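You operate a simulated robot arm through the tools that you are given. There is no shell and no other tool.

Carry out the task below with a simulated robot arm. There is one attempt and no reset: what you move stays moved.

TASK
Press the small white lid home on its can, clear the slide, then load the other small can.
Fine: the shut can goes in the small yellow tray, the other into the holder on the slide.
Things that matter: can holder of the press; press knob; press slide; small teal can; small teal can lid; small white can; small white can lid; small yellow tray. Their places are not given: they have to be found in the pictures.

The check looks at the end state, three seconds after you hand in, the way a careful person would. Anything else that was tipped, shoved, dropped, spilled or broken makes it a failure. A push-on lid holds only when it is set on centred and level and pressed home; a screw cap is set on level and turned clockwise until tight.

THE ROBOT
A 7-joint arm with a two-finger parallel gripper, fixed in place. Base frame: the origin is at the foot of the arm, x ahead of it, y to its left, z up. Units: m, degrees, N and s.
Its first joint turns from -166.0 to 166.0 degrees. Payload 4.4 kg.
The TCP is the grasp point between the finger pads, 0.023 m short of the fingertips. In the tool frame z runs along the fingers and y along their closing line. The gripper opens to 0.094 m. The fingers are 0.038 m wide and 0.01 m thick; the gripper's body (0.054 by 0.096 m) begins 0.039 m behind the TCP.
Orientation is told as [roll, pitch, yaw] about the base's x, y, z axes, in that order, counted from this pose: with the fingers straight down and closing along the base's y, the tool's x points along the base's -x, its y along +y and its z along -z.

THE INTERFACE
- The arm moves only by the tool play_rows. Its argument "motion" is one flat list of numbers, 7 for each row, row after row: the gripper command, from -1 (fully open) to 1 (shut), values between in proportion, then the shift along the tool's x, y, z in units of 50 mm (1.0 is 50 mm), then the turn, a rotation vector about the tool's x, y, z in units of 4 degrees (1.0 is 4 degrees). In form: [hand, x, y, z, wx, wy, wz, hand, x, y, z, wx, wy, wz, ...]. A call has 1 to 20 rows; each row shifts and turns the commanded pose from where the row before left it, along the tool's axes as they then stand. A call with a number of a shift or a turn outside -1 to 1 is refused whole. A row lasts 0.2 s, in which the tool goes at most 0.05 m and 8.6 degrees; a call with a longer step from one row to the next is refused whole, and so is a gripper value outside its range. Where a pose cannot be reached the arm comes as near as it can. A force on the tool above 70 N (or 10 N above the force at the start of the call, whichever is more), or a blocked arm, ends the call early, and 0.2 s more pass. The fingers move at their own pace (about 0.072 m/s each) and stop on an object; they squeeze with about 38 N. The grip force told is the motor's: it shows also when the fingers shut on nothing. Time passes only in rows, and 0.2 s behind the last, so rows that do not move let the fingers close. The reply holds the time, the measured pose of the TCP, the force on the tool along the base axes, the opening and the grip force, in the units named above and with some noise, with the torque about the TCP (base axes, N m) and any sound that the robot's microphone picked up.
- Cameras (640 x 400 px; columns grow to the right, rows downward): "scene" is fixed at [0.3991, 0.4995, 1.6464]; the picture's right is [-0.62, -0.78, 0.00], its down [-0.46, 0.36, -0.81] and it looks along [0.64, -0.51, -0.58] (base axes); focal length 350 px, centre (320, 200). "wrist" rides on the gripper at [0.086, 0.016, -0.075] in the tool frame; the picture's right is [-0.18, 0.98, 0.00], its down [-0.58, -0.11, -0.81] and it looks along [-0.79, -0.15, 0.59] (tool axes); focal length 243 px, centre (320, 200).
- camera(camera): a new picture of that camera. It takes no simulated time.
- point_at(camera, pixels): for up to 12 pixels [column, row] of the newest picture of that camera ("zoom" is the newest enlarged one), the place [x, y, z] in the base frame of the surface seen there, good to about 0.002 m. It takes no simulated time.
- inspect(camera, box): a new picture of the part [left, top, right, bottom] of that camera's present view, enlarged. It takes no simulated time.
- close_job(): hands the job in; it is judged then, once.

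Leave the gripper open and the arm clear of the work at the hand-in unless told otherwise.

The tools are called after ">>>" as a command line: name --argument value ..., lists and objects as JSON in quotes. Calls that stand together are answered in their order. play_rows: Moves the arm, as the interface text tells. Its arguments: {"type":"object","properties":{"motion":{"type":"array","items":{"type":"number"}}},"required":["motion"]} The other tools are called the same way: camera (camera) takes a picture; point_at (camera, pixels) gives the place of the surface under pixels of a picture; inspect (camera, box) takes an enlarged picture of a part of a camera's view; close_job () hands the job in.

At the start:

```text
t: 0.0
ee_pos: [0.6156, 0.1809, 1.3447]
ee_rot: [0.0, 0.1, -0.1]
contact_force: [-0.4, 0.0, -0.8]
torque: [0.0, 0.01, -0.01]
grip_width: 0.094
finger_force: 0.0
```

scene: 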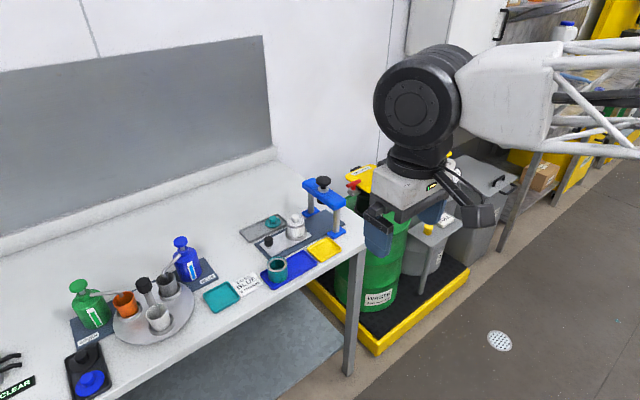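
wrist: 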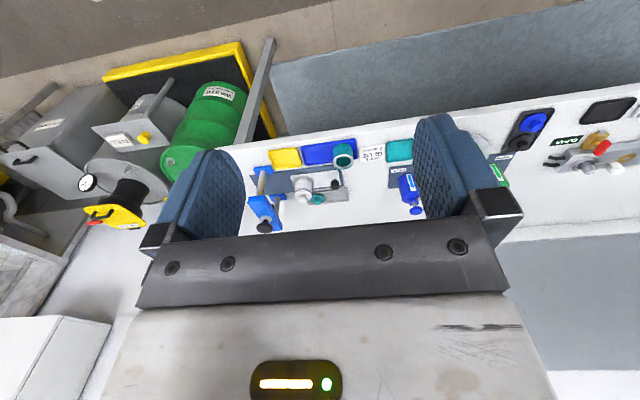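

I see a workbench with a blue press at around (322,205), a slide, trays, and cans near (295,225) and (278,268). I'll zoom in on that area first.

>>> inspect --camera "scene" --box '[230, 165, 374, 295]'

>>> inspect --camera "wrist" --box '[230, 120, 430, 245]'

```text
3.08 times, centred on (302, 230) of scene
```

zoom: 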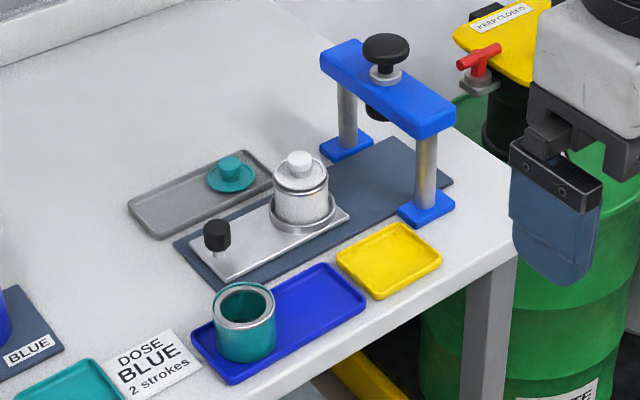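

```text
3.20 times, centred on (330, 182) of wrist
```

zoom: 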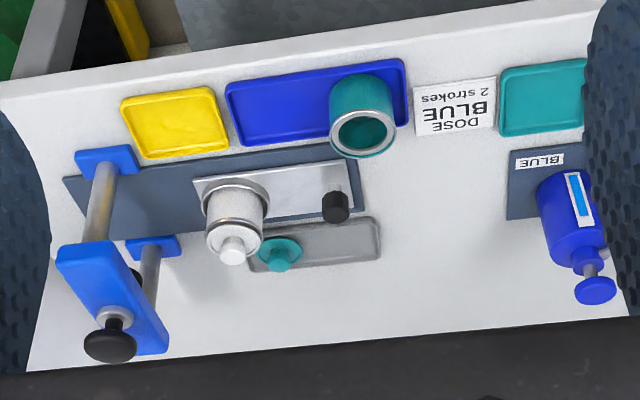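

The white can with its lid is in the slide's holder, and the teal can stands in the blue tray. Next I'll read the positions of the main features from the scene camera.

>>> inspect --camera "scene" --box '[230, 165, 374, 295]'

>>> point_at --camera "zoom" --pixels '[[300, 155], [300, 180], [300, 210], [217, 226], [210, 270], [340, 213], [385, 40], [385, 75], [245, 300], [245, 340], [390, 262], [230, 163]]'

```text
3.08 times, centred on (302, 230) of scene
```

zoom: 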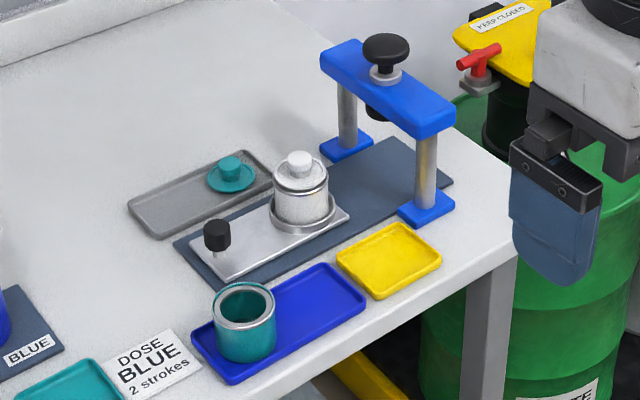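

```text
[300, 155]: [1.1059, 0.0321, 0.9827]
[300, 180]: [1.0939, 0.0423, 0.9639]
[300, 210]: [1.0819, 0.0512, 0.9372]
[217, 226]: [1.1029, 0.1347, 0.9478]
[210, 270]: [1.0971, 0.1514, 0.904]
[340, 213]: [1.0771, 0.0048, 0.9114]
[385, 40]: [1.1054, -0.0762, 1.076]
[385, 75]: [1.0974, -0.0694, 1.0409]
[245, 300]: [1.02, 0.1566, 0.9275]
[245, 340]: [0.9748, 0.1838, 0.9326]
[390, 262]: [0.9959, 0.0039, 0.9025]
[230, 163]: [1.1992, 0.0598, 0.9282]
```

Bench height is about z 0.90 and the cans are about 1.1 m out. I'll collect more points on the press, plate, slide and trays.

>>> point_at --camera "zoom" --pixels '[[176, 240], [210, 290], [452, 180], [398, 140], [207, 278], [350, 215], [182, 236], [345, 155], [425, 215], [336, 45], [430, 125], [375, 115]]'

>>> point_at --camera "zoom" --pixels '[[340, 262], [392, 226], [440, 258], [378, 298], [195, 335], [320, 266], [365, 302], [230, 380], [130, 203], [262, 153], [280, 190], [160, 235]]'

>>> point_at --camera "zoom" --pixels '[[217, 308], [273, 308], [245, 290], [245, 322], [245, 358], [275, 180], [325, 180], [300, 190], [300, 222], [290, 162], [312, 162], [300, 235]]'

```text
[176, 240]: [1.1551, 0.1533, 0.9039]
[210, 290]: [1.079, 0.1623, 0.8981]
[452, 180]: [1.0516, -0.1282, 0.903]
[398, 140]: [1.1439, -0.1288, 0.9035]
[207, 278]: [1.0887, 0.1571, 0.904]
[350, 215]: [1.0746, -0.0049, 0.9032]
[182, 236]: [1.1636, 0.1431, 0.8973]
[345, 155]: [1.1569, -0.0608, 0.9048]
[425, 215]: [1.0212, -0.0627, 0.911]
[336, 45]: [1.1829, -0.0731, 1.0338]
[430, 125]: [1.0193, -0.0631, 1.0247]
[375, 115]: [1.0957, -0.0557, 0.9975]
```

```text
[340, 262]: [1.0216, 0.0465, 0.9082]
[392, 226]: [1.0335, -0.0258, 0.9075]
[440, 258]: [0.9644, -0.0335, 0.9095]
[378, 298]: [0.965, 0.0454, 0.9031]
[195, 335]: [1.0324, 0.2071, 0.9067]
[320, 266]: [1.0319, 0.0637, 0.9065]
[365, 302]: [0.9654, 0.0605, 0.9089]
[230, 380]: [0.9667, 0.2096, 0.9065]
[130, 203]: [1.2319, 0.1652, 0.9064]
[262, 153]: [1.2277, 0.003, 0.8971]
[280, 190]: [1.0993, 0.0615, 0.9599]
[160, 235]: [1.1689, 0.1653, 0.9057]
```

```text
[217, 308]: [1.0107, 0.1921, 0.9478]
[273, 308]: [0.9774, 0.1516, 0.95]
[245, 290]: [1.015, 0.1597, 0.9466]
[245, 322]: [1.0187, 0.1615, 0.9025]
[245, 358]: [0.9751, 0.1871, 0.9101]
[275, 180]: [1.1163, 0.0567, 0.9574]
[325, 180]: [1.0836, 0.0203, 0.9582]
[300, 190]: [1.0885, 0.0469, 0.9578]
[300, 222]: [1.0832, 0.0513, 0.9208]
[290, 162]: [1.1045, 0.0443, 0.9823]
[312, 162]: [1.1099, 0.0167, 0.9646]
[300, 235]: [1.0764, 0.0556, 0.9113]
```

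Layout: slide runs along y at x≈1.10, handle at (1.103, 0.135), white can at (1.10, 0.038), press ram at (1.10, −0.065), teal can at (0.995, 0.172), yellow tray centred near (0.998, 0.006). The bench is at the edge of reach, so I'll move partway above it in free air and check that the pose is held.

>>> play_rows --motion '[-1, -0.669, -0.062, 0.39, 0, 0, 0, -1, -0.669, -0.062, 0.39, 0, 0, 0, -1, -0.669, -0.062, 0.39, 0, 0, 0, -1, -0.669, -0.062, 0.39, 0, 0, 0, -1, -0.669, -0.062, 0.39, 0, 0, 0, -1, -0.669, -0.062, 0.39, 0, 0, 0, -1, -0.669, -0.062, 0.39, 0, 0, 0, -1, -0.669, -0.062, 0.39, 0, 0, 0, -1, -0.669, -0.062, 0.39, 0, 0, 0, -1, -0.669, -0.062, 0.39, 0, 0, 0, -1, 0, 0, 0, 0, 0, 0]'

```text
t: 2.4
ee_pos: [0.9529, 0.15, 1.1516]
ee_rot: [0.0, 0.0, 0.0]
contact_force: [0.1, 0.5, 0.7]
torque: [-0.01, -0.02, -0.03]
grip_width: 0.094
finger_force: 0.0
```

The pose was reached at (0.953, 0.150, 1.152). Next I'll go out to x≈1.10 at the same height to test the reach over the slide handle.

>>> play_rows --motion '[-1, -0.6, -0.06, 0.12, 0, 0, 0, -1, -0.6, -0.06, 0.12, 0, 0, 0, -1, -0.6, -0.06, 0.12, 0, 0, 0, -1, -0.6, -0.06, 0.12, 0, 0, 0, -1, -0.6, -0.06, 0.12, 0, 0, 0, -1, 0, 0, 0, 0, 0, 0]'

>>> camera --camera "wrist"

>>> camera --camera "scene"

```text
t: 3.8
ee_pos: [1.1032, 0.133, 1.1187]
ee_rot: [0.0, -0.1, 0.1]
contact_force: [-0.1, -0.7, 0.9]
torque: [-0.03, 0.02, 0.0]
grip_width: 0.094
finger_force: 0.0
```

```text
taken
```

wrist: 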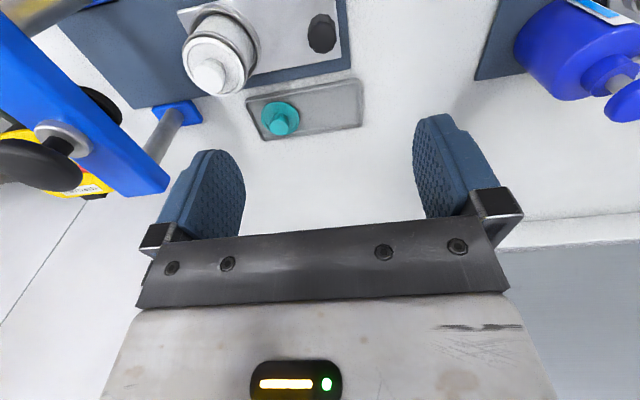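

```text
taken
```

scene: 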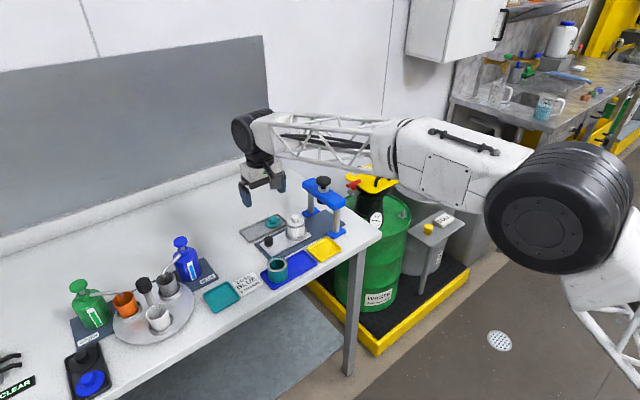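

The pose at (1.103, 0.133, 1.119) is held fine. I'll zoom in on the slide, handle and white can to get precise geometry.

>>> inspect --camera "scene" --box '[255, 205, 325, 260]'

>>> inspect --camera "wrist" --box '[160, 0, 380, 140]'

```text
7.27 times, centred on (290, 232) of scene
```

zoom: 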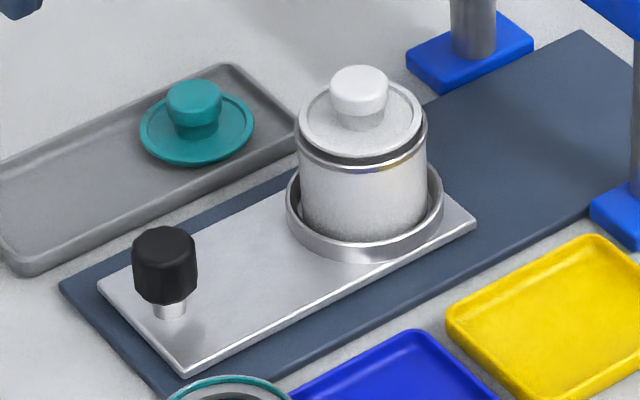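

```text
2.86 times, centred on (270, 70) of wrist
```

zoom: 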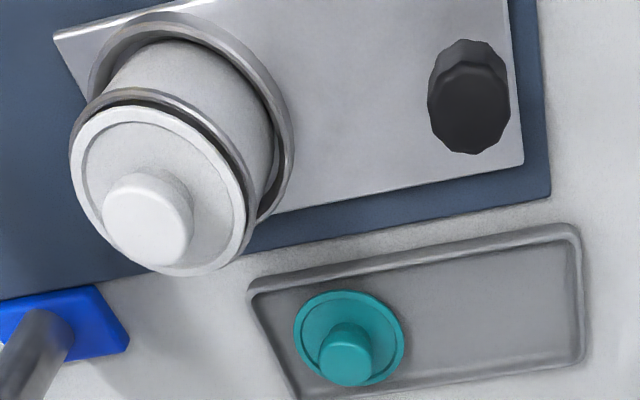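

I'll measure points on the lid disc to check that it is level and centred on the can, plus the handle.

>>> inspect --camera "scene" --box '[255, 205, 325, 260]'

>>> point_at --camera "zoom" --pixels '[[308, 118], [325, 90], [395, 93], [414, 118], [395, 140], [360, 150], [325, 140], [358, 75], [335, 78], [383, 78], [362, 163], [362, 200]]'

>>> point_at --camera "zoom" --pixels '[[165, 235], [137, 240], [193, 240], [165, 265], [140, 280], [190, 280], [165, 310], [298, 190], [437, 190], [362, 245], [475, 222], [188, 372]]'

```text
7.27 times, centred on (290, 232) of scene
```

zoom: 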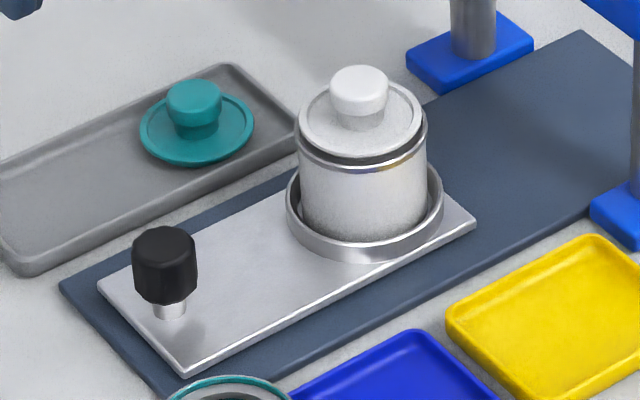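

```text
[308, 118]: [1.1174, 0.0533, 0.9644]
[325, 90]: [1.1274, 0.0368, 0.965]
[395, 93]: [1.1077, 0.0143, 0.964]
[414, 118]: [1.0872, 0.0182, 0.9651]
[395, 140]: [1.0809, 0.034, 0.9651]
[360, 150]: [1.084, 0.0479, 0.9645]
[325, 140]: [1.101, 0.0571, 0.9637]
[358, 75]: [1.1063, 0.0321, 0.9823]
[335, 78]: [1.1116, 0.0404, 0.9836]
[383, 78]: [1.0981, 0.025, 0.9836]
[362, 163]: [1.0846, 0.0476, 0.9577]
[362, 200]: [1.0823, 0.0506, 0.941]
```

```text
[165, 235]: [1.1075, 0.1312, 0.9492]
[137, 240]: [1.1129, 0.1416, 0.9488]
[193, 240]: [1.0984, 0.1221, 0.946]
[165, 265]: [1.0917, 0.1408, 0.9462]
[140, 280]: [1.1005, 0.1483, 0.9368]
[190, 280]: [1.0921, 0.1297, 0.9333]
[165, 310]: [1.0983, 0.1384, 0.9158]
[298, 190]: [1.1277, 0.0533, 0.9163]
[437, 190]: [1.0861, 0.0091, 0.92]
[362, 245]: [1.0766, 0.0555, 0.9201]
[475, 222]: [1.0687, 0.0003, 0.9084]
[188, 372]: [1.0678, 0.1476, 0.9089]
```

The lid is level at z≈0.9645 and centred near (1.103, 0.036). The handle is centred near (1.103, 0.134), z 0.924–0.949, about 24 mm wide. I'll lower over it with the gripper partly open at about 50 mm and stop at z≈1.0 to re-check.

>>> play_rows --motion '[-0.06, 0, 0, 0.6, 0, 0, 0, -0.06, 0, 0, 0.6, 0, 0, 0, -0.06, 0, 0, 0.6, 0, 0, 0, -0.06, 0, 0, 0.6, 0, 0, 0, -0.06, 0, 0, 0, 0, 0, 0, -0.06, 0, 0, 0, 0, 0, 0]'

>>> inspect --camera "scene" --box '[240, 165, 352, 262]'

>>> camera --camera "wrist"

```text
t: 5.2
ee_pos: [1.1037, 0.1355, 1.0]
ee_rot: [0.1, -0.1, 0.0]
contact_force: [0.4, 0.3, -0.2]
torque: [-0.01, -0.03, -0.01]
grip_width: 0.0499
finger_force: 0.1
```

```text
4.12 times, centred on (296, 214) of scene
```

zoom: 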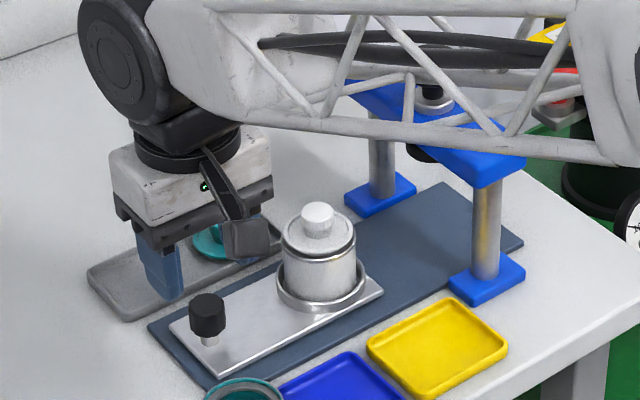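

```text
taken
```

wrist: 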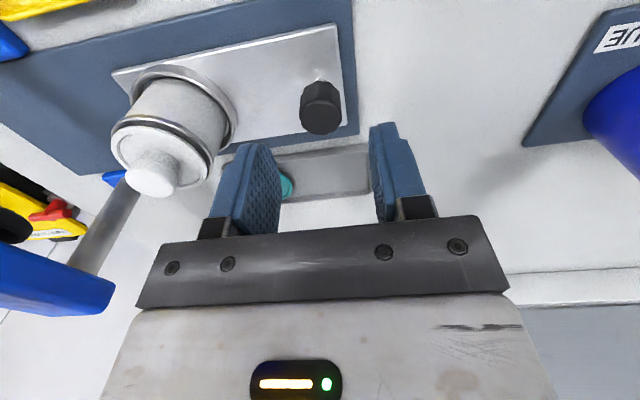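

The fingers are above the handle. I'll check the handle position from the wrist camera before lowering.

>>> inspect --camera "wrist" --box '[270, 60, 370, 150]'

>>> point_at --camera "wrist" --pixels '[[303, 118], [340, 118], [321, 108], [321, 130], [321, 118], [303, 95], [340, 95]]'

```text
4.44 times, centred on (320, 105) of wrist
```

zoom: 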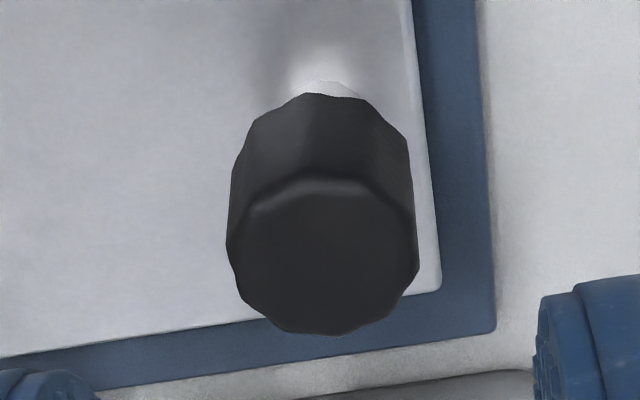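

```text
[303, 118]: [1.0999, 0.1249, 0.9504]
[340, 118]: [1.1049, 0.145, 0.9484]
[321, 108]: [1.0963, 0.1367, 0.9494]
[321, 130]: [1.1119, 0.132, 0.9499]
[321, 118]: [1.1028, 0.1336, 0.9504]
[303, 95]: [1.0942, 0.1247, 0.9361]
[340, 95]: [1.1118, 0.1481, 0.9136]
```

Handle centre is about (1.1025, 0.135), which lines up with the TCP. I'll lower 61 mm in gentle steps, then close on it.

>>> play_rows --motion '[-0.06, 0, 0, 0.4, 0, 0, 0, -0.06, 0, 0, 0.4, 0, 0, 0, -0.06, 0, 0, 0.3, 0, 0, 0, -0.06, 0, 0, 0.12, 0, 0, 0, -0.06, 0, 0, 0, 0, 0, 0]'

```text
t: 6.4
ee_pos: [1.1028, 0.1332, 0.9396]
ee_rot: [0.0, 0.0, 0.0]
contact_force: [-0.2, 0.1, -0.6]
torque: [0.02, -0.01, 0.0]
grip_width: 0.0499
finger_force: 0.1
```

The TCP is at z≈0.940 with no contact. Now I'll close the fingers on the handle.

>>> play_rows --motion '[0.5, 0, 0, 0, 0, 0, 0, 1, 0, 0, 0, 0, 0, 0, 1, 0, 0, 0, 0, 0, 0, 1, 0, 0, 0, 0, 0, 0]'

>>> inspect --camera "scene" --box '[240, 165, 352, 262]'

```text
t: 7.4
ee_pos: [1.1021, 0.1335, 0.939]
ee_rot: [-0.1, 0.0, 0.1]
contact_force: [1.4, 1.6, -0.3]
torque: [-0.16, 0.0, -0.09]
grip_width: 0.0258
finger_force: 45.3
```

```text
4.12 times, centred on (296, 214) of scene
```

zoom: 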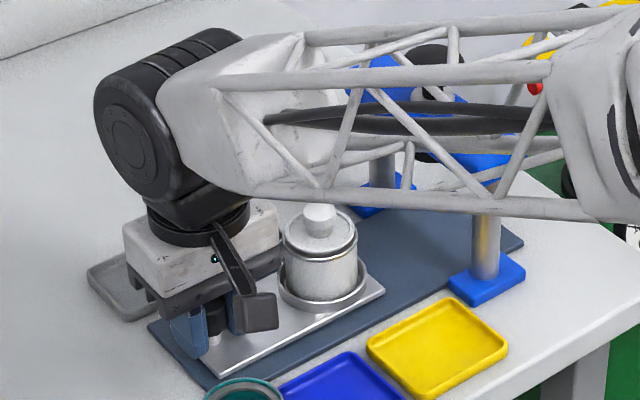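

The handle is held with a 25.8 mm opening. Before pushing, I'll check the forearm's clearance to the press by reading its points.

>>> point_at --camera "zoom" --pixels '[[240, 188], [350, 197], [450, 207], [560, 212], [300, 180], [220, 75], [400, 75], [540, 70], [440, 55], [470, 140], [485, 158], [260, 110]]'

>>> camera --camera "wrist"

```text
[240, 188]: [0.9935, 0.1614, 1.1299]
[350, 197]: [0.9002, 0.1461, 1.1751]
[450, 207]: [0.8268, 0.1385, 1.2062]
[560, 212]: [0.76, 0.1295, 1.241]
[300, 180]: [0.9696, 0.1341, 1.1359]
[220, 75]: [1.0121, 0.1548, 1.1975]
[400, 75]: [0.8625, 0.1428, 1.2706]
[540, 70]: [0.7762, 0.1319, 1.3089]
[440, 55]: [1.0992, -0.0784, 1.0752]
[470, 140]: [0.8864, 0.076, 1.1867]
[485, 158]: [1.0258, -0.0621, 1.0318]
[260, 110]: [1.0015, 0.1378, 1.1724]
```

```text
taken
```

wrist: 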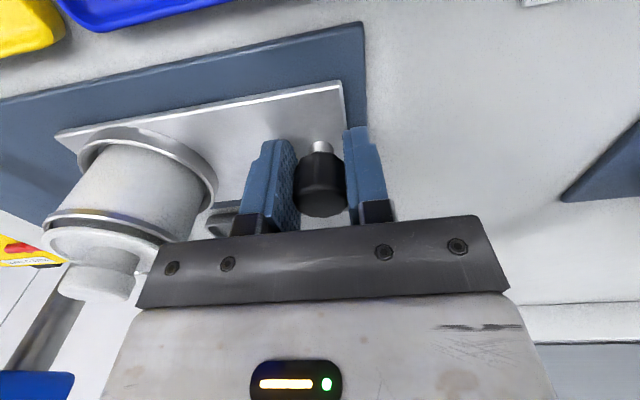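

The forearm sits above z 1.13, clear of the press top at 1.076. I'll check the wrist joint's extent along y as well.

>>> point_at --camera "zoom" --pixels '[[130, 130], [180, 60], [235, 35], [100, 100], [160, 180], [130, 240], [160, 275], [275, 245], [270, 212], [260, 325], [235, 285], [180, 225]]'

```text
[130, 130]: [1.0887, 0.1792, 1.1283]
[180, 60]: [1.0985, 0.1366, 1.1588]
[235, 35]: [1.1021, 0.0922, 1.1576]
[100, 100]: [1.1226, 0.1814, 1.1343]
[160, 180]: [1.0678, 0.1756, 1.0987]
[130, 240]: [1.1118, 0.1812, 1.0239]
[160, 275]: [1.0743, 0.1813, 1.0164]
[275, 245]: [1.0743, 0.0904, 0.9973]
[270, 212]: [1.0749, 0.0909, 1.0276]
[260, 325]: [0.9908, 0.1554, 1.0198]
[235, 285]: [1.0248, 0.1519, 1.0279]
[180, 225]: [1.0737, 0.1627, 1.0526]
```

The wrist spans ±48 mm in y about the handle, so after a ~100 mm push it will still clear the press beam. I'll push the slide 50 mm toward −y slowly, then look.

>>> play_rows --motion '[1, 0, -0.1, 0, 0, 0, 0, 1, 0, -0.15, 0, 0, 0, 0, 1, 0, -0.15, 0, 0, 0, 0, 1, 0, -0.15, 0, 0, 0, 0, 1, 0, -0.15, 0, 0, 0, 0, 1, 0, -0.15, 0, 0, 0, 0, 1, 0, -0.1, 0, 0, 0, 0, 1, 0, -0.05, 0, 0, 0, 0]'

>>> inspect --camera "scene" --box '[240, 165, 352, 262]'

>>> camera --camera "wrist"

```text
t: 9.2
ee_pos: [1.1014, 0.0843, 0.94]
ee_rot: [0.0, 0.0, 0.0]
contact_force: [0.2, 0.1, 13.1]
torque: [-0.33, 0.23, 0.13]
grip_width: 0.0259
finger_force: 44.5
```

```text
4.12 times, centred on (296, 214) of scene
```

zoom: 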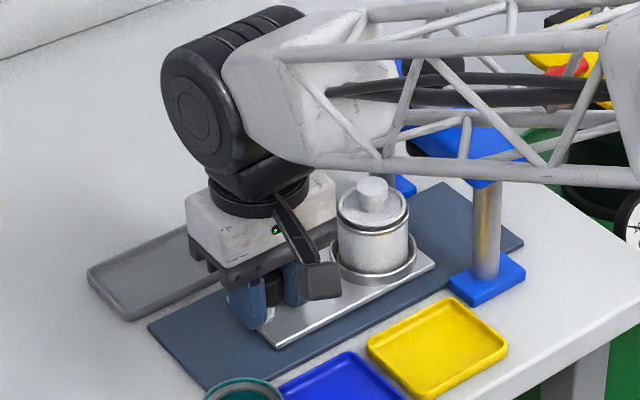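

```text
taken
```

wrist: 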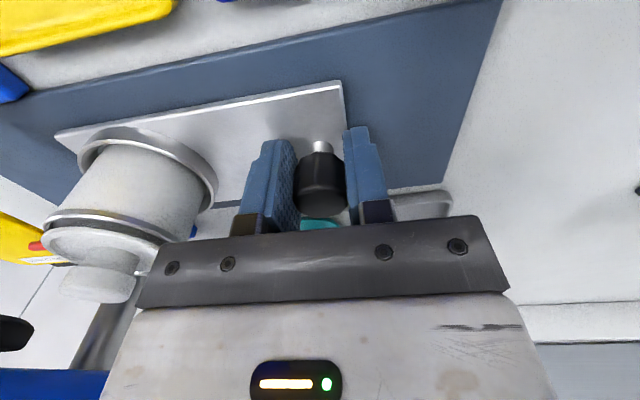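

The slide moves smoothly and the can with its lid rides along undisturbed. I'll push another 25 mm and check clearance under the ram.

>>> play_rows --motion '[1, 0, -0.1, -0.01, 0, 0, 0, 1, 0, -0.1, -0.01, 0, 0, 0, 1, 0, -0.1, 0, 0, 0, 0, 1, 0, -0.1, 0, 0, 0, 0, 1, 0, -0.1, 0, 0, 0, 0]'

>>> camera --camera "scene"

>>> inspect --camera "wrist" --box '[0, 150, 240, 400]'

>>> inspect --camera "scene" --box '[270, 165, 350, 235]'

```text
t: 10.4
ee_pos: [1.1003, 0.0585, 0.9389]
ee_rot: [0.1, 0.0, 0.0]
contact_force: [38.4, 0.1, -7.1]
torque: [0.36, -0.29, 0.04]
grip_width: 0.026
finger_force: 44.8
```

```text
taken
```

scene: 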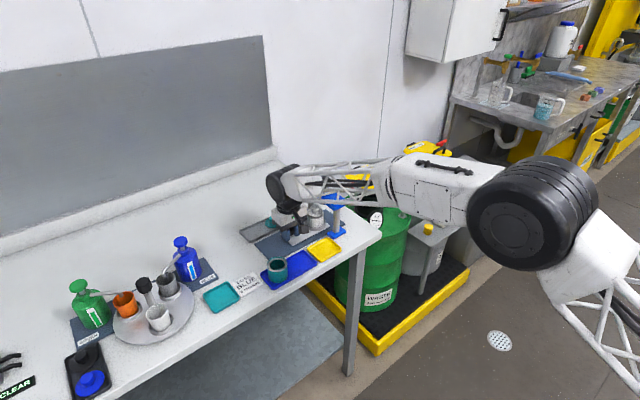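

```text
1.60 times, centred on (120, 275) of wrist
```

zoom: 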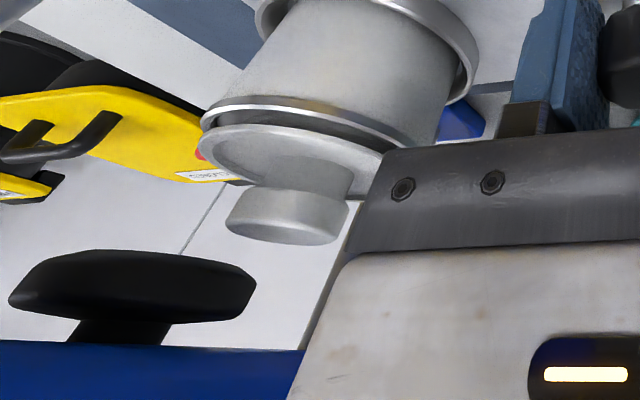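

```text
5.71 times, centred on (310, 200) of scene
```

zoom: 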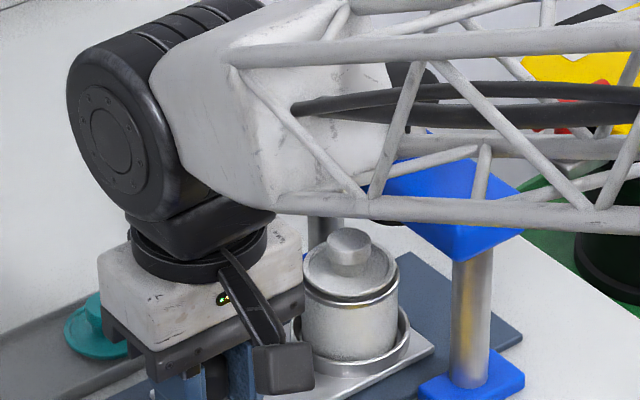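

The can passes toward the ram fine, but the force shows 38 N along x, so a sideways strain is building on the handle. I'll hold still one row to see if it persists.

>>> play_rows --motion '[1, 0, 0, 0, 0, 0, 0]'

```text
t: 10.8
ee_pos: [1.1018, 0.0582, 0.9396]
ee_rot: [0.0, -0.1, -0.1]
contact_force: [36.8, 0.7, -8.3]
torque: [-0.21, -0.26, -0.04]
grip_width: 0.0258
finger_force: 44.9
```

The strain persists: the slide pushes the tool toward +x, while z changed about 20 N per mm earlier. I'll shift +1.8 mm in x and down 0.4 mm to relax it.

>>> play_rows --motion '[1, -0.036, 0, 0.008, 0, 0, 0]'

```text
t: 11.2
ee_pos: [1.1019, 0.0584, 0.9392]
ee_rot: [0.0, 0.3, 0.0]
contact_force: [-35.2, 0.3, 8.6]
torque: [0.39, -0.19, 0.01]
grip_width: 0.026
finger_force: 45.2
```

That overshot to −35 N, so the stiffness is about 40 N/mm. I'll go back half of it.

>>> play_rows --motion '[1, 0.017, 0, -0.004, 0, 0, 0]'

```text
t: 11.6
ee_pos: [1.1024, 0.0597, 0.9397]
ee_rot: [0.0, 0.0, -0.1]
contact_force: [-37.4, 0.5, 5.1]
torque: [0.39, 0.34, 0.01]
grip_width: 0.026
finger_force: 45.0
```

The force did not follow the correction, so I'll hold a couple of rows and read again.

>>> play_rows --motion '[1, 0, 0, 0, 0, 0, 0, 1, 0, 0, 0, 0, 0, 0]'

```text
t: 12.2
ee_pos: [1.1012, 0.0579, 0.9389]
ee_rot: [0.1, 0.0, 0.0]
contact_force: [-39.6, -0.4, 0.8]
torque: [0.39, 0.21, -0.01]
grip_width: 0.0259
finger_force: 45.0
```

The controller keeps winding up against the grip's friction. Pushing with a loose cage around the handle avoids this side load, so I'll open the fingers slightly to 31 mm.

>>> play_rows --motion '[0.34, 0, 0, 0, 0, 0, 0, 0.34, 0, 0, 0, 0, 0, 0]'

```text
t: 12.8
ee_pos: [1.1026, 0.059, 0.9401]
ee_rot: [-0.1, 0.0, 0.0]
contact_force: [-0.3, 0.2, -0.1]
torque: [-0.03, -0.01, 0.0]
grip_width: 0.0312
finger_force: 0.2
```

The side force is gone. Now I'll push on in −y with the cage, 28 mm in small steps.

>>> play_rows --motion '[0.34, 0, -0.08, 0, 0, 0, 0, 0.34, 0, -0.08, 0, 0, 0, 0, 0.34, 0, -0.08, 0, 0, 0, 0, 0.34, 0, -0.08, 0, 0, 0, 0, 0.34, 0, -0.08, 0, 0, 0, 0, 0.34, 0, -0.08, 0, 0, 0, 0, 0.34, 0, -0.08, 0, 0, 0, 0]'

>>> inspect --camera "scene" --box '[270, 165, 350, 235]'

>>> camera --camera "wrist"

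```text
t: 14.4
ee_pos: [1.1025, 0.0301, 0.9412]
ee_rot: [0.0, 0.2, 0.0]
contact_force: [0.0, -0.2, -0.6]
torque: [0.01, -0.03, -0.02]
grip_width: 0.0312
finger_force: 0.0
```

```text
5.71 times, centred on (310, 200) of scene
```

zoom: 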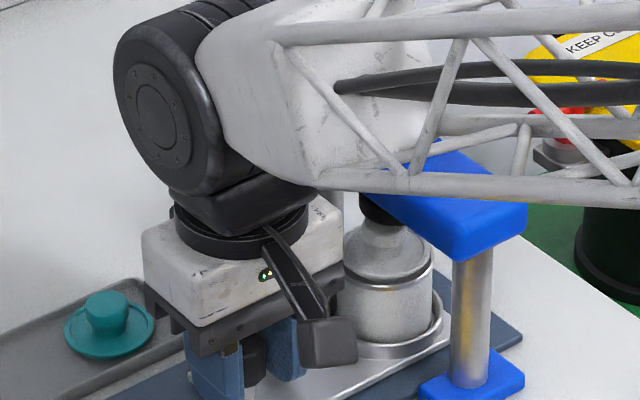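

```text
taken
```

wrist: 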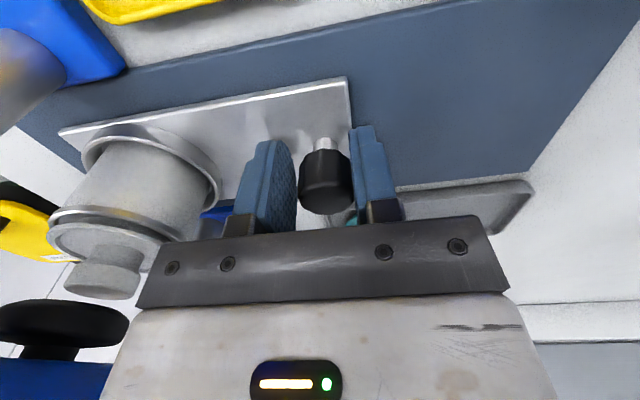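

The lid's knob is now nearly under the black ram. I'll push in 2 mm steps and watch for the stop.

>>> play_rows --motion '[0.34, 0, -0.04, 0, 0, 0, 0, 0.34, 0, -0.04, 0, 0, 0, 0, 0.34, 0, 0, 0, 0, 0, 0]'

>>> inspect --camera "scene" --box '[300, 180, 350, 224]'

>>> inspect --camera "wrist" --box '[0, 200, 200, 400]'

```text
t: 15.2
ee_pos: [1.1021, 0.0264, 0.9394]
ee_rot: [0.0, 0.0, 0.0]
contact_force: [-0.3, -0.2, 0.2]
torque: [0.0, -0.02, 0.01]
grip_width: 0.0309
finger_force: 0.0
```

```text
9.09 times, centred on (325, 202) of scene
```

zoom: 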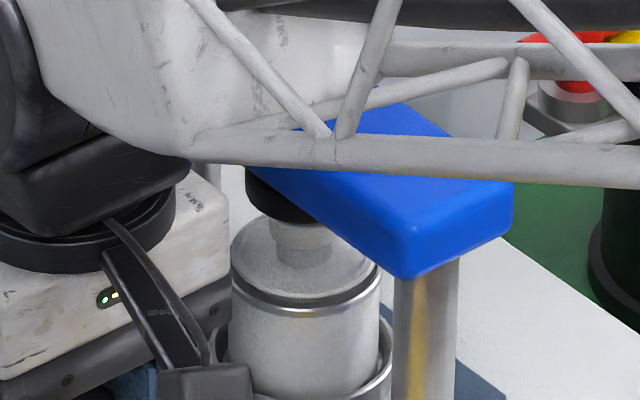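

```text
2.00 times, centred on (100, 300) of wrist
```

zoom: 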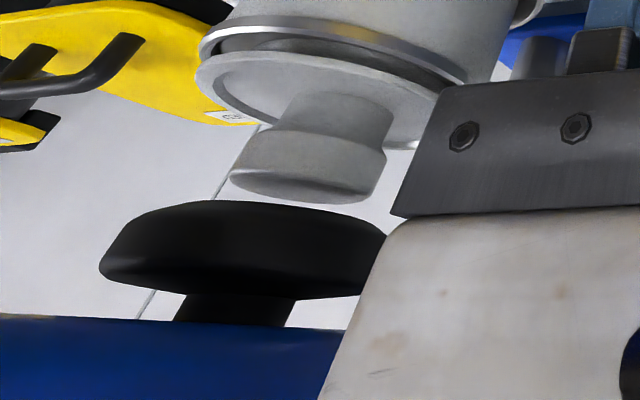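

No stop felt yet. I'll push two more 2 mm steps.

>>> play_rows --motion '[0.34, 0, -0.04, 0, 0, 0, 0, 0.34, 0, 0, 0, 0, 0, 0]'

>>> play_rows --motion '[0.34, 0, -0.04, 0, 0, 0, 0, 0.34, 0, 0, 0, 0, 0, 0]'

```text
t: 15.8
ee_pos: [1.1012, 0.0238, 0.9399]
ee_rot: [0.0, 0.1, 0.0]
contact_force: [0.2, 0.9, 0.4]
torque: [-0.03, 0.01, 0.02]
grip_width: 0.0309
finger_force: 0.0
```

```text
t: 16.4
ee_pos: [1.1004, 0.0235, 0.9403]
ee_rot: [0.1, 0.0, 0.0]
contact_force: [0.0, -0.2, 0.1]
torque: [-0.02, 0.0, 0.01]
grip_width: 0.0311
finger_force: 0.0
```

I'll measure the can, ram pad and press knob positions in the scene to see the alignment so far.

>>> inspect --camera "scene" --box '[300, 180, 350, 224]'

>>> point_at --camera "zoom" --pixels '[[260, 190], [290, 215], [300, 245], [285, 262], [300, 290], [245, 260], [310, 340], [375, 270], [330, 180], [270, 230], [330, 235], [440, 220]]'

```text
9.09 times, centred on (325, 202) of scene
```

zoom: 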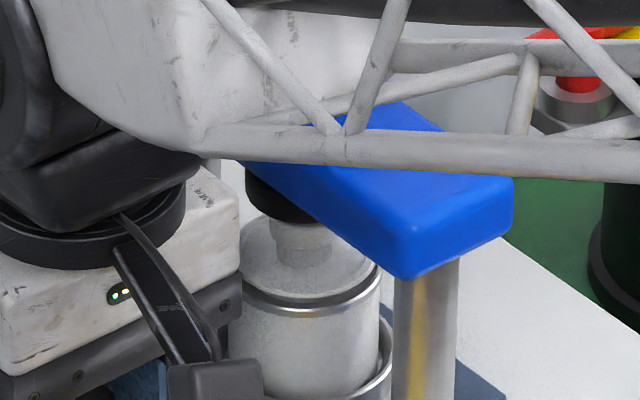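

```text
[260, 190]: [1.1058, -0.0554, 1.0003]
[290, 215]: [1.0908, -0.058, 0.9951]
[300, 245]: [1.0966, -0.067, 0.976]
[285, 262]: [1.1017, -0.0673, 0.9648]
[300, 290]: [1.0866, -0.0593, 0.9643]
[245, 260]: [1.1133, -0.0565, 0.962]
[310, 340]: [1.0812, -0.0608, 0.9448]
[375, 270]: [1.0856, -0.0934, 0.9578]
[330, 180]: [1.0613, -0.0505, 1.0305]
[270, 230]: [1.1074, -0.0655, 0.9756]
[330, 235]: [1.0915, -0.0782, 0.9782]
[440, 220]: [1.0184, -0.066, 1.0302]
```

By my estimate the lid's knob centre is near y −0.075 and the ram near −0.073. I'll push another 4 mm to feel for the stop.

>>> play_rows --motion '[0.34, 0, -0.04, 0, 0, 0, 0, 0.34, 0, 0, 0, 0, 0, 0]'

>>> inspect --camera "scene" --box '[300, 180, 350, 224]'

>>> camera --camera "wrist"

```text
t: 17.0
ee_pos: [1.1036, 0.0214, 0.9405]
ee_rot: [0.0, 0.0, 0.0]
contact_force: [-2.7, 6.1, -0.1]
torque: [-0.02, 0.04, 0.06]
grip_width: 0.034
finger_force: 3.0
```

```text
9.09 times, centred on (325, 202) of scene
```

zoom: 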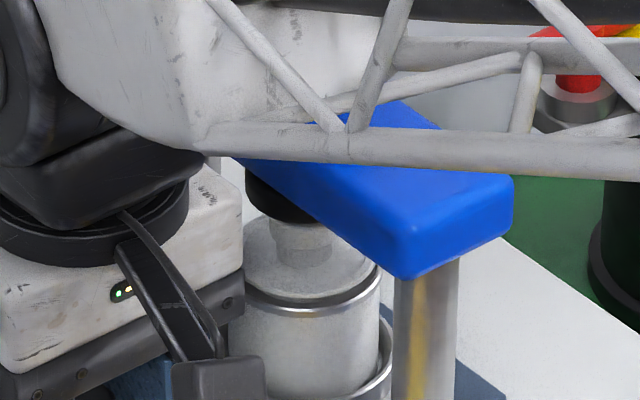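

```text
taken
```

wrist: 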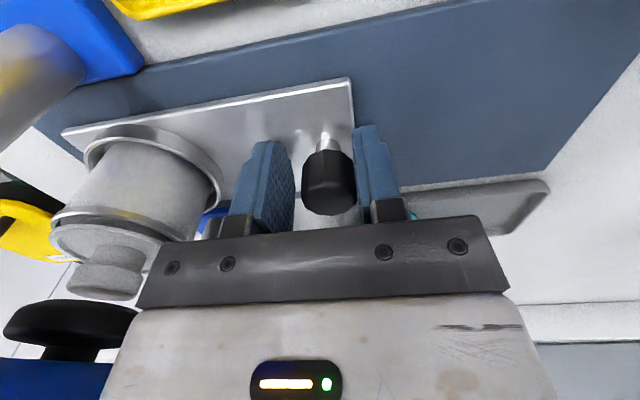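

The stop is reached: +6 N along y and the finger is pushed slightly open, while the can no longer moves. I'll ease off 2 mm, open the fingers, and lift straight up.

>>> play_rows --motion '[0.3, 0, 0.05, 0, 0, 0, 0, 0.1, 0, 0, 0, 0, 0, 0, -0.06, 0, 0, 0, 0, 0, 0, -0.06, 0, 0, -0.3, 0, 0, 0, -0.06, 0, 0, -0.6, 0, 0, 0, -0.06, 0, 0, -0.8, 0, 0, 0, -0.06, 0, 0, -0.8, 0, 0, 0, -0.06, 0, 0, -0.8, 0, 0, 0, -0.06, 0, 0, -0.8, 0, 0, 0, -0.06, 0, 0, -0.4, 0, 0, 0, 0.5, 0, 0, 0, 0, 0, 0, 1, 0, 0, 0, 0, 0, 0, 1, 0, 0, 0, 0, 0, 0]'

>>> inspect --camera "scene" --box '[270, 150, 365, 240]'

>>> camera --camera "wrist"

```text
t: 19.8
ee_pos: [1.1013, 0.024, 1.164]
ee_rot: [0.0, 0.0, 0.0]
contact_force: [-0.7, -0.4, 0.9]
torque: [-0.01, -0.01, -0.03]
grip_width: 0.0002
finger_force: 38.4
```

```text
4.44 times, centred on (318, 195) of scene
```

zoom: 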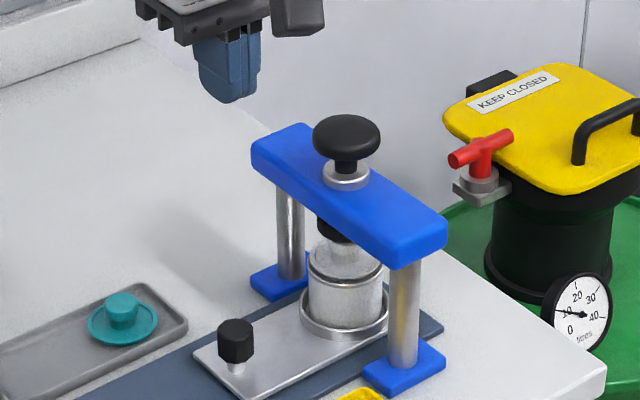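

```text
taken
```

wrist: 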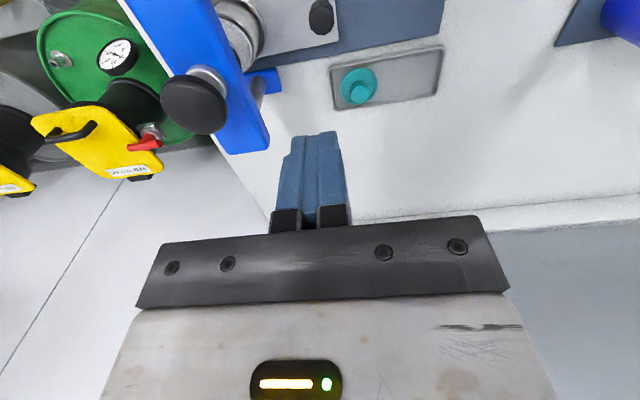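

The can sits under the ram. I'll measure the knob's top and the can's alignment.

>>> inspect --camera "scene" --box '[290, 170, 350, 230]'

>>> inspect --camera "wrist" --box '[130, 0, 290, 160]'

>>> point_at --camera "wrist" --pixels '[[194, 103], [175, 85], [213, 85], [175, 118], [213, 118], [165, 98], [222, 105], [194, 80], [194, 128], [205, 75], [235, 20], [322, 15]]'

```text
6.67 times, centred on (320, 200) of scene
```

zoom: 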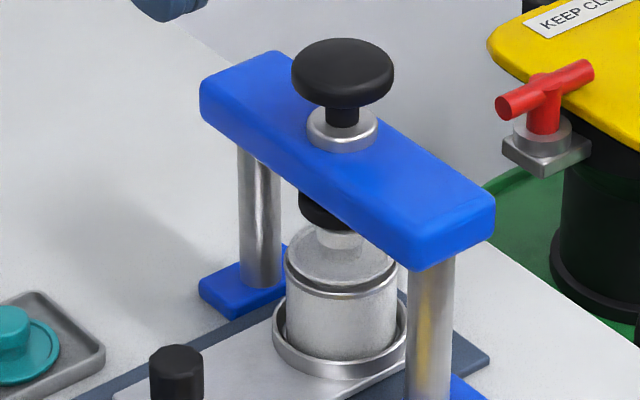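

```text
2.50 times, centred on (210, 80) of wrist
```

zoom: 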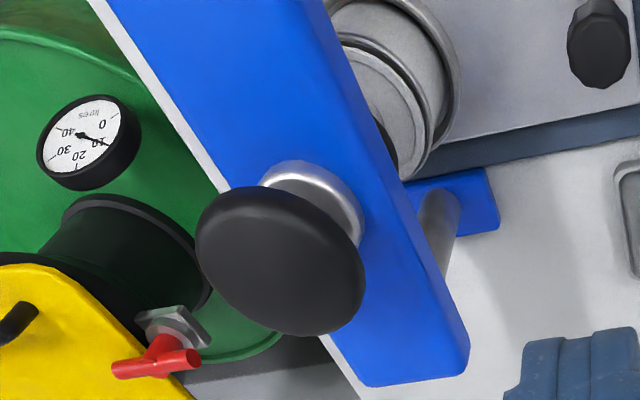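

```text
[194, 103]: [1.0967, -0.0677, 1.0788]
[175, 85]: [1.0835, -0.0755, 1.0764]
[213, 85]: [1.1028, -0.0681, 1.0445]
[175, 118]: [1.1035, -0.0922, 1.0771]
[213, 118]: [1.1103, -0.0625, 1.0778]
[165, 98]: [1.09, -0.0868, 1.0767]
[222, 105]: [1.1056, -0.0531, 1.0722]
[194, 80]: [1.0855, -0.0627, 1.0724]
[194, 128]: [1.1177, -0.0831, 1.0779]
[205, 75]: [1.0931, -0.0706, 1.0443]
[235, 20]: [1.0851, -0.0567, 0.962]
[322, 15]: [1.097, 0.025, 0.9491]
```

The knob is centred near (1.102, −0.073) with its top at z 1.078. I'll move the closed fingers above it, to z≈1.12.

>>> play_rows --motion '[1, 0, -0.65, 0, 0, 0, 0, 1, 0, -0.65, 0, 0, 0, 0, 1, 0, -0.64, 0, 0, 0, 0, 1, 0, 0, 0.5, 0, 0, 0, 1, 0, 0, 0.4, 0, 0, 0, 1, 0, 0, 0, 0, 0, 0]'

>>> inspect --camera "scene" --box '[270, 150, 365, 240]'

>>> camera --camera "wrist"

```text
t: 21.2
ee_pos: [1.1032, -0.0753, 1.1187]
ee_rot: [0.0, 0.0, 0.0]
contact_force: [0.2, 0.4, 0.0]
torque: [-0.01, 0.01, -0.02]
grip_width: 0.0001
finger_force: 37.7
```

```text
4.44 times, centred on (318, 195) of scene
```

zoom: 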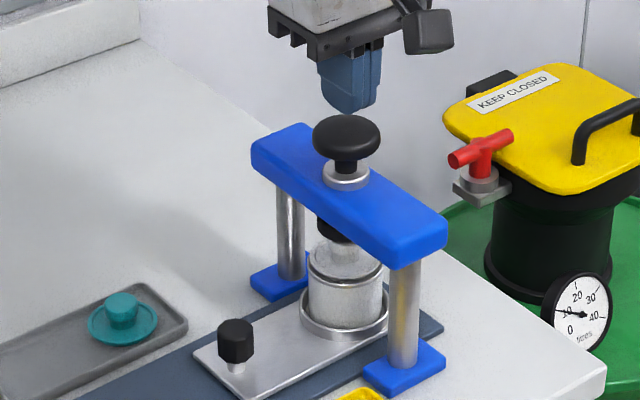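

```text
taken
```

wrist: 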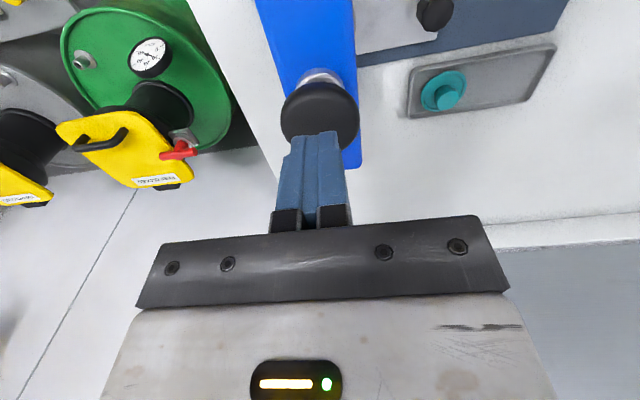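

The fingers are over the knob. I'll come down 14 mm, then press on in 2 mm steps.

>>> play_rows --motion '[1, 0, 0, 0.14, 0, 0, 0, 1, 0, 0, 0.14, 0, 0, 0, 1, 0, 0, 0.04, 0, 0, 0, 1, 0, 0, 0.04, 0, 0, 0, 1, 0, 0, 0.04, 0, 0, 0, 1, 0, 0, 0.04, 0, 0, 0, 1, 0, 0, 0.04, 0, 0, 0, 1, 0, 0, 0.04, 0, 0, 0]'

>>> inspect --camera "scene" --box '[290, 170, 350, 230]'

```text
t: 23.0
ee_pos: [1.1021, -0.0735, 1.0934]
ee_rot: [0.0, 0.0, 0.0]
contact_force: [-1.8, -0.7, 1.6]
torque: [-0.02, 0.0, -0.02]
grip_width: 0.0
finger_force: 38.0
```

```text
6.67 times, centred on (320, 200) of scene
```

zoom: 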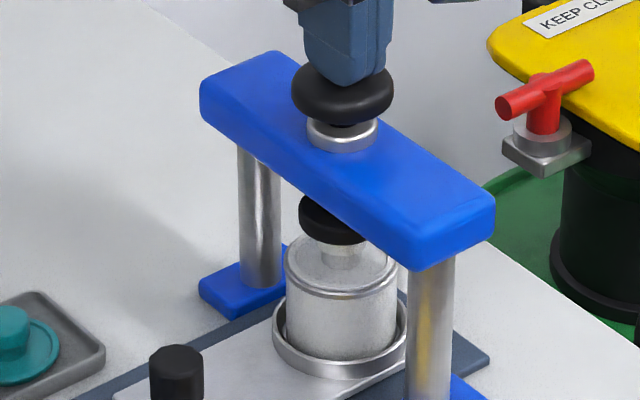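

The ram is moving down with only about 1.6 N. I'll continue pressing in 1.5–2 mm steps.

>>> play_rows --motion '[1, 0, 0, 0.04, 0, 0, 0, 1, 0, 0, 0.04, 0, 0, 0, 1, 0, 0, 0.03, 0, 0, 0, 1, 0, 0, 0.03, 0, 0, 0, 1, 0, 0, 0.03, 0, 0, 0, 1, 0, 0, 0.03, 0, 0, 0]'

>>> inspect --camera "scene" --box '[290, 170, 350, 230]'

```text
t: 24.4
ee_pos: [1.1033, -0.0735, 1.0933]
ee_rot: [-0.1, -0.6, 0.0]
contact_force: [0.1, -0.6, 9.1]
torque: [-0.02, 0.17, 0.09]
grip_width: 0.0
finger_force: 38.5
heard: snap
stopped in row 6: the force on the tool passed its limit at 72 N (the readings are from after the stop); the commanded pose is now the measured one
```

```text
6.67 times, centred on (320, 200) of scene
```

zoom: 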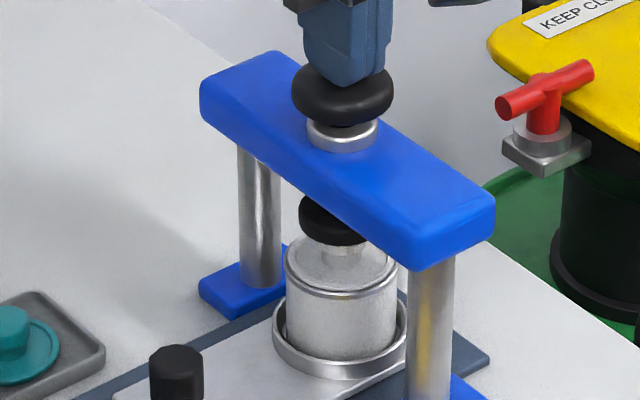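

I heard a snap, then the force passed 70 N, so the lid seems to have seated. I'll lift off and look at the lid.

>>> play_rows --motion '[1, 0, 0, -0.1, 0, 0, 0, 1, 0, 0, -0.3, 0, 0, 0, 1, 0, 0, -0.6, 0, 0, 0, 1, 0, 0, -0.6, 0, 0, 0, 1, 0, 0, 0, 0, 0, 0]'

>>> inspect --camera "scene" --box '[290, 170, 350, 230]'

>>> inspect --camera "scene" --box '[306, 196, 336, 226]'

```text
t: 25.6
ee_pos: [1.1026, -0.075, 1.1722]
ee_rot: [0.1, -0.4, 0.0]
contact_force: [-0.1, -0.2, -0.3]
torque: [0.01, 0.01, 0.01]
grip_width: 0.0002
finger_force: 37.6
```

```text
6.67 times, centred on (320, 200) of scene
```

zoom: 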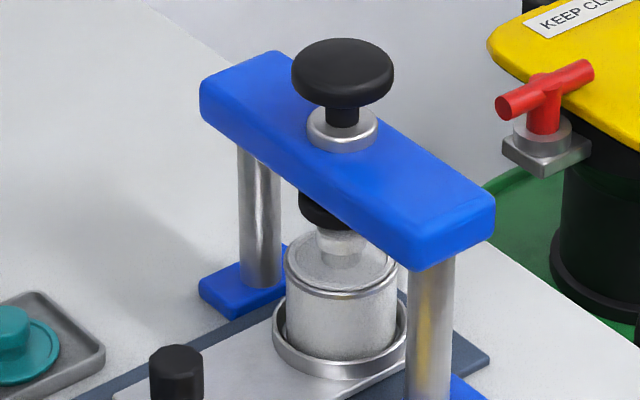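

```text
13.33 times, centred on (321, 211) of scene
```

zoom: 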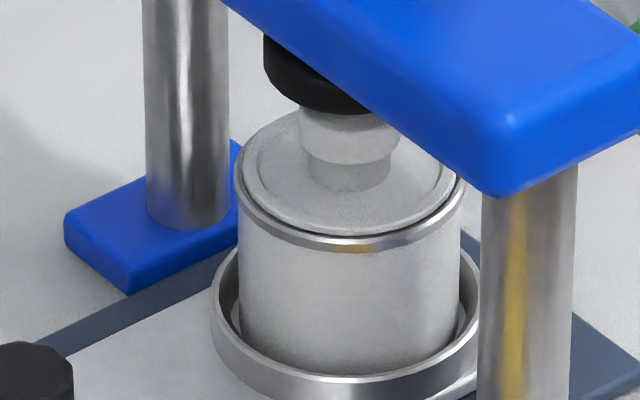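

The lid now sits flush in the can rim and the ram has sprung back. Next I'll go back above the handle at (1.102, 0.025) with the fingers open to 50 mm, correcting the small pitch.

>>> play_rows --motion '[0.5, 0, 0.66, 0, 0, 0.1, 0, -0.06, 0, 0.67, 0, 0, 0, 0, -0.06, 0, 0.67, 0, 0, 0, 0, -0.06, 0, 0, 0.8, 0, 0, 0, -0.06, 0, 0, 0.8, 0, 0, 0, -0.06, 0, 0, 0.8, 0, 0, 0, -0.06, 0, 0, 0.8, 0, 0, 0, -0.06, 0, 0, 0, 0, 0, 0]'

>>> camera --camera "wrist"

```text
t: 27.4
ee_pos: [1.102, 0.0265, 1.0101]
ee_rot: [0.0, -0.3, 0.0]
contact_force: [0.2, -0.5, 0.2]
torque: [-0.01, 0.03, 0.0]
grip_width: 0.0498
finger_force: 0.0
```

```text
taken
```

wrist: 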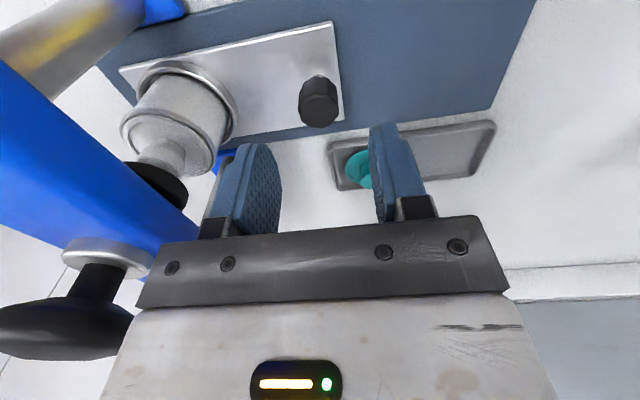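

I'll confirm the handle position from the wrist view near (320, 110) before lowering.

>>> point_at --camera "wrist" --pixels '[[320, 112], [304, 112], [336, 112], [320, 103], [320, 122]]'

```text
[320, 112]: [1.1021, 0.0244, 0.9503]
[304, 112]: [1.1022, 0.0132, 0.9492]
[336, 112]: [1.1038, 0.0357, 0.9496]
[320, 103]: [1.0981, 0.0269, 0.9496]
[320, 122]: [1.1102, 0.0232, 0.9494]
```

Handle centre is (1.103, 0.0245), aligned. I'll lower 70 mm and narrow the fingers to a loose cage of 31 mm.

>>> play_rows --motion '[-0.06, 0, 0, 0.5, 0, 0, 0, -0.06, 0, 0, 0.5, 0, 0, 0, -0.06, 0, 0, 0.3, 0, 0, 0, -0.06, 0, 0, 0.1, 0, 0, 0, 0.34, 0, 0, 0, 0, 0, 0, 0.34, 0, 0, 0, 0, 0, 0, 0.34, 0, 0, 0, 0, 0, 0]'

```text
t: 29.0
ee_pos: [1.1006, 0.0263, 0.941]
ee_rot: [0.0, -0.2, 0.0]
contact_force: [-0.1, 0.4, 0.3]
torque: [0.02, -0.02, 0.01]
grip_width: 0.0311
finger_force: 0.0
```

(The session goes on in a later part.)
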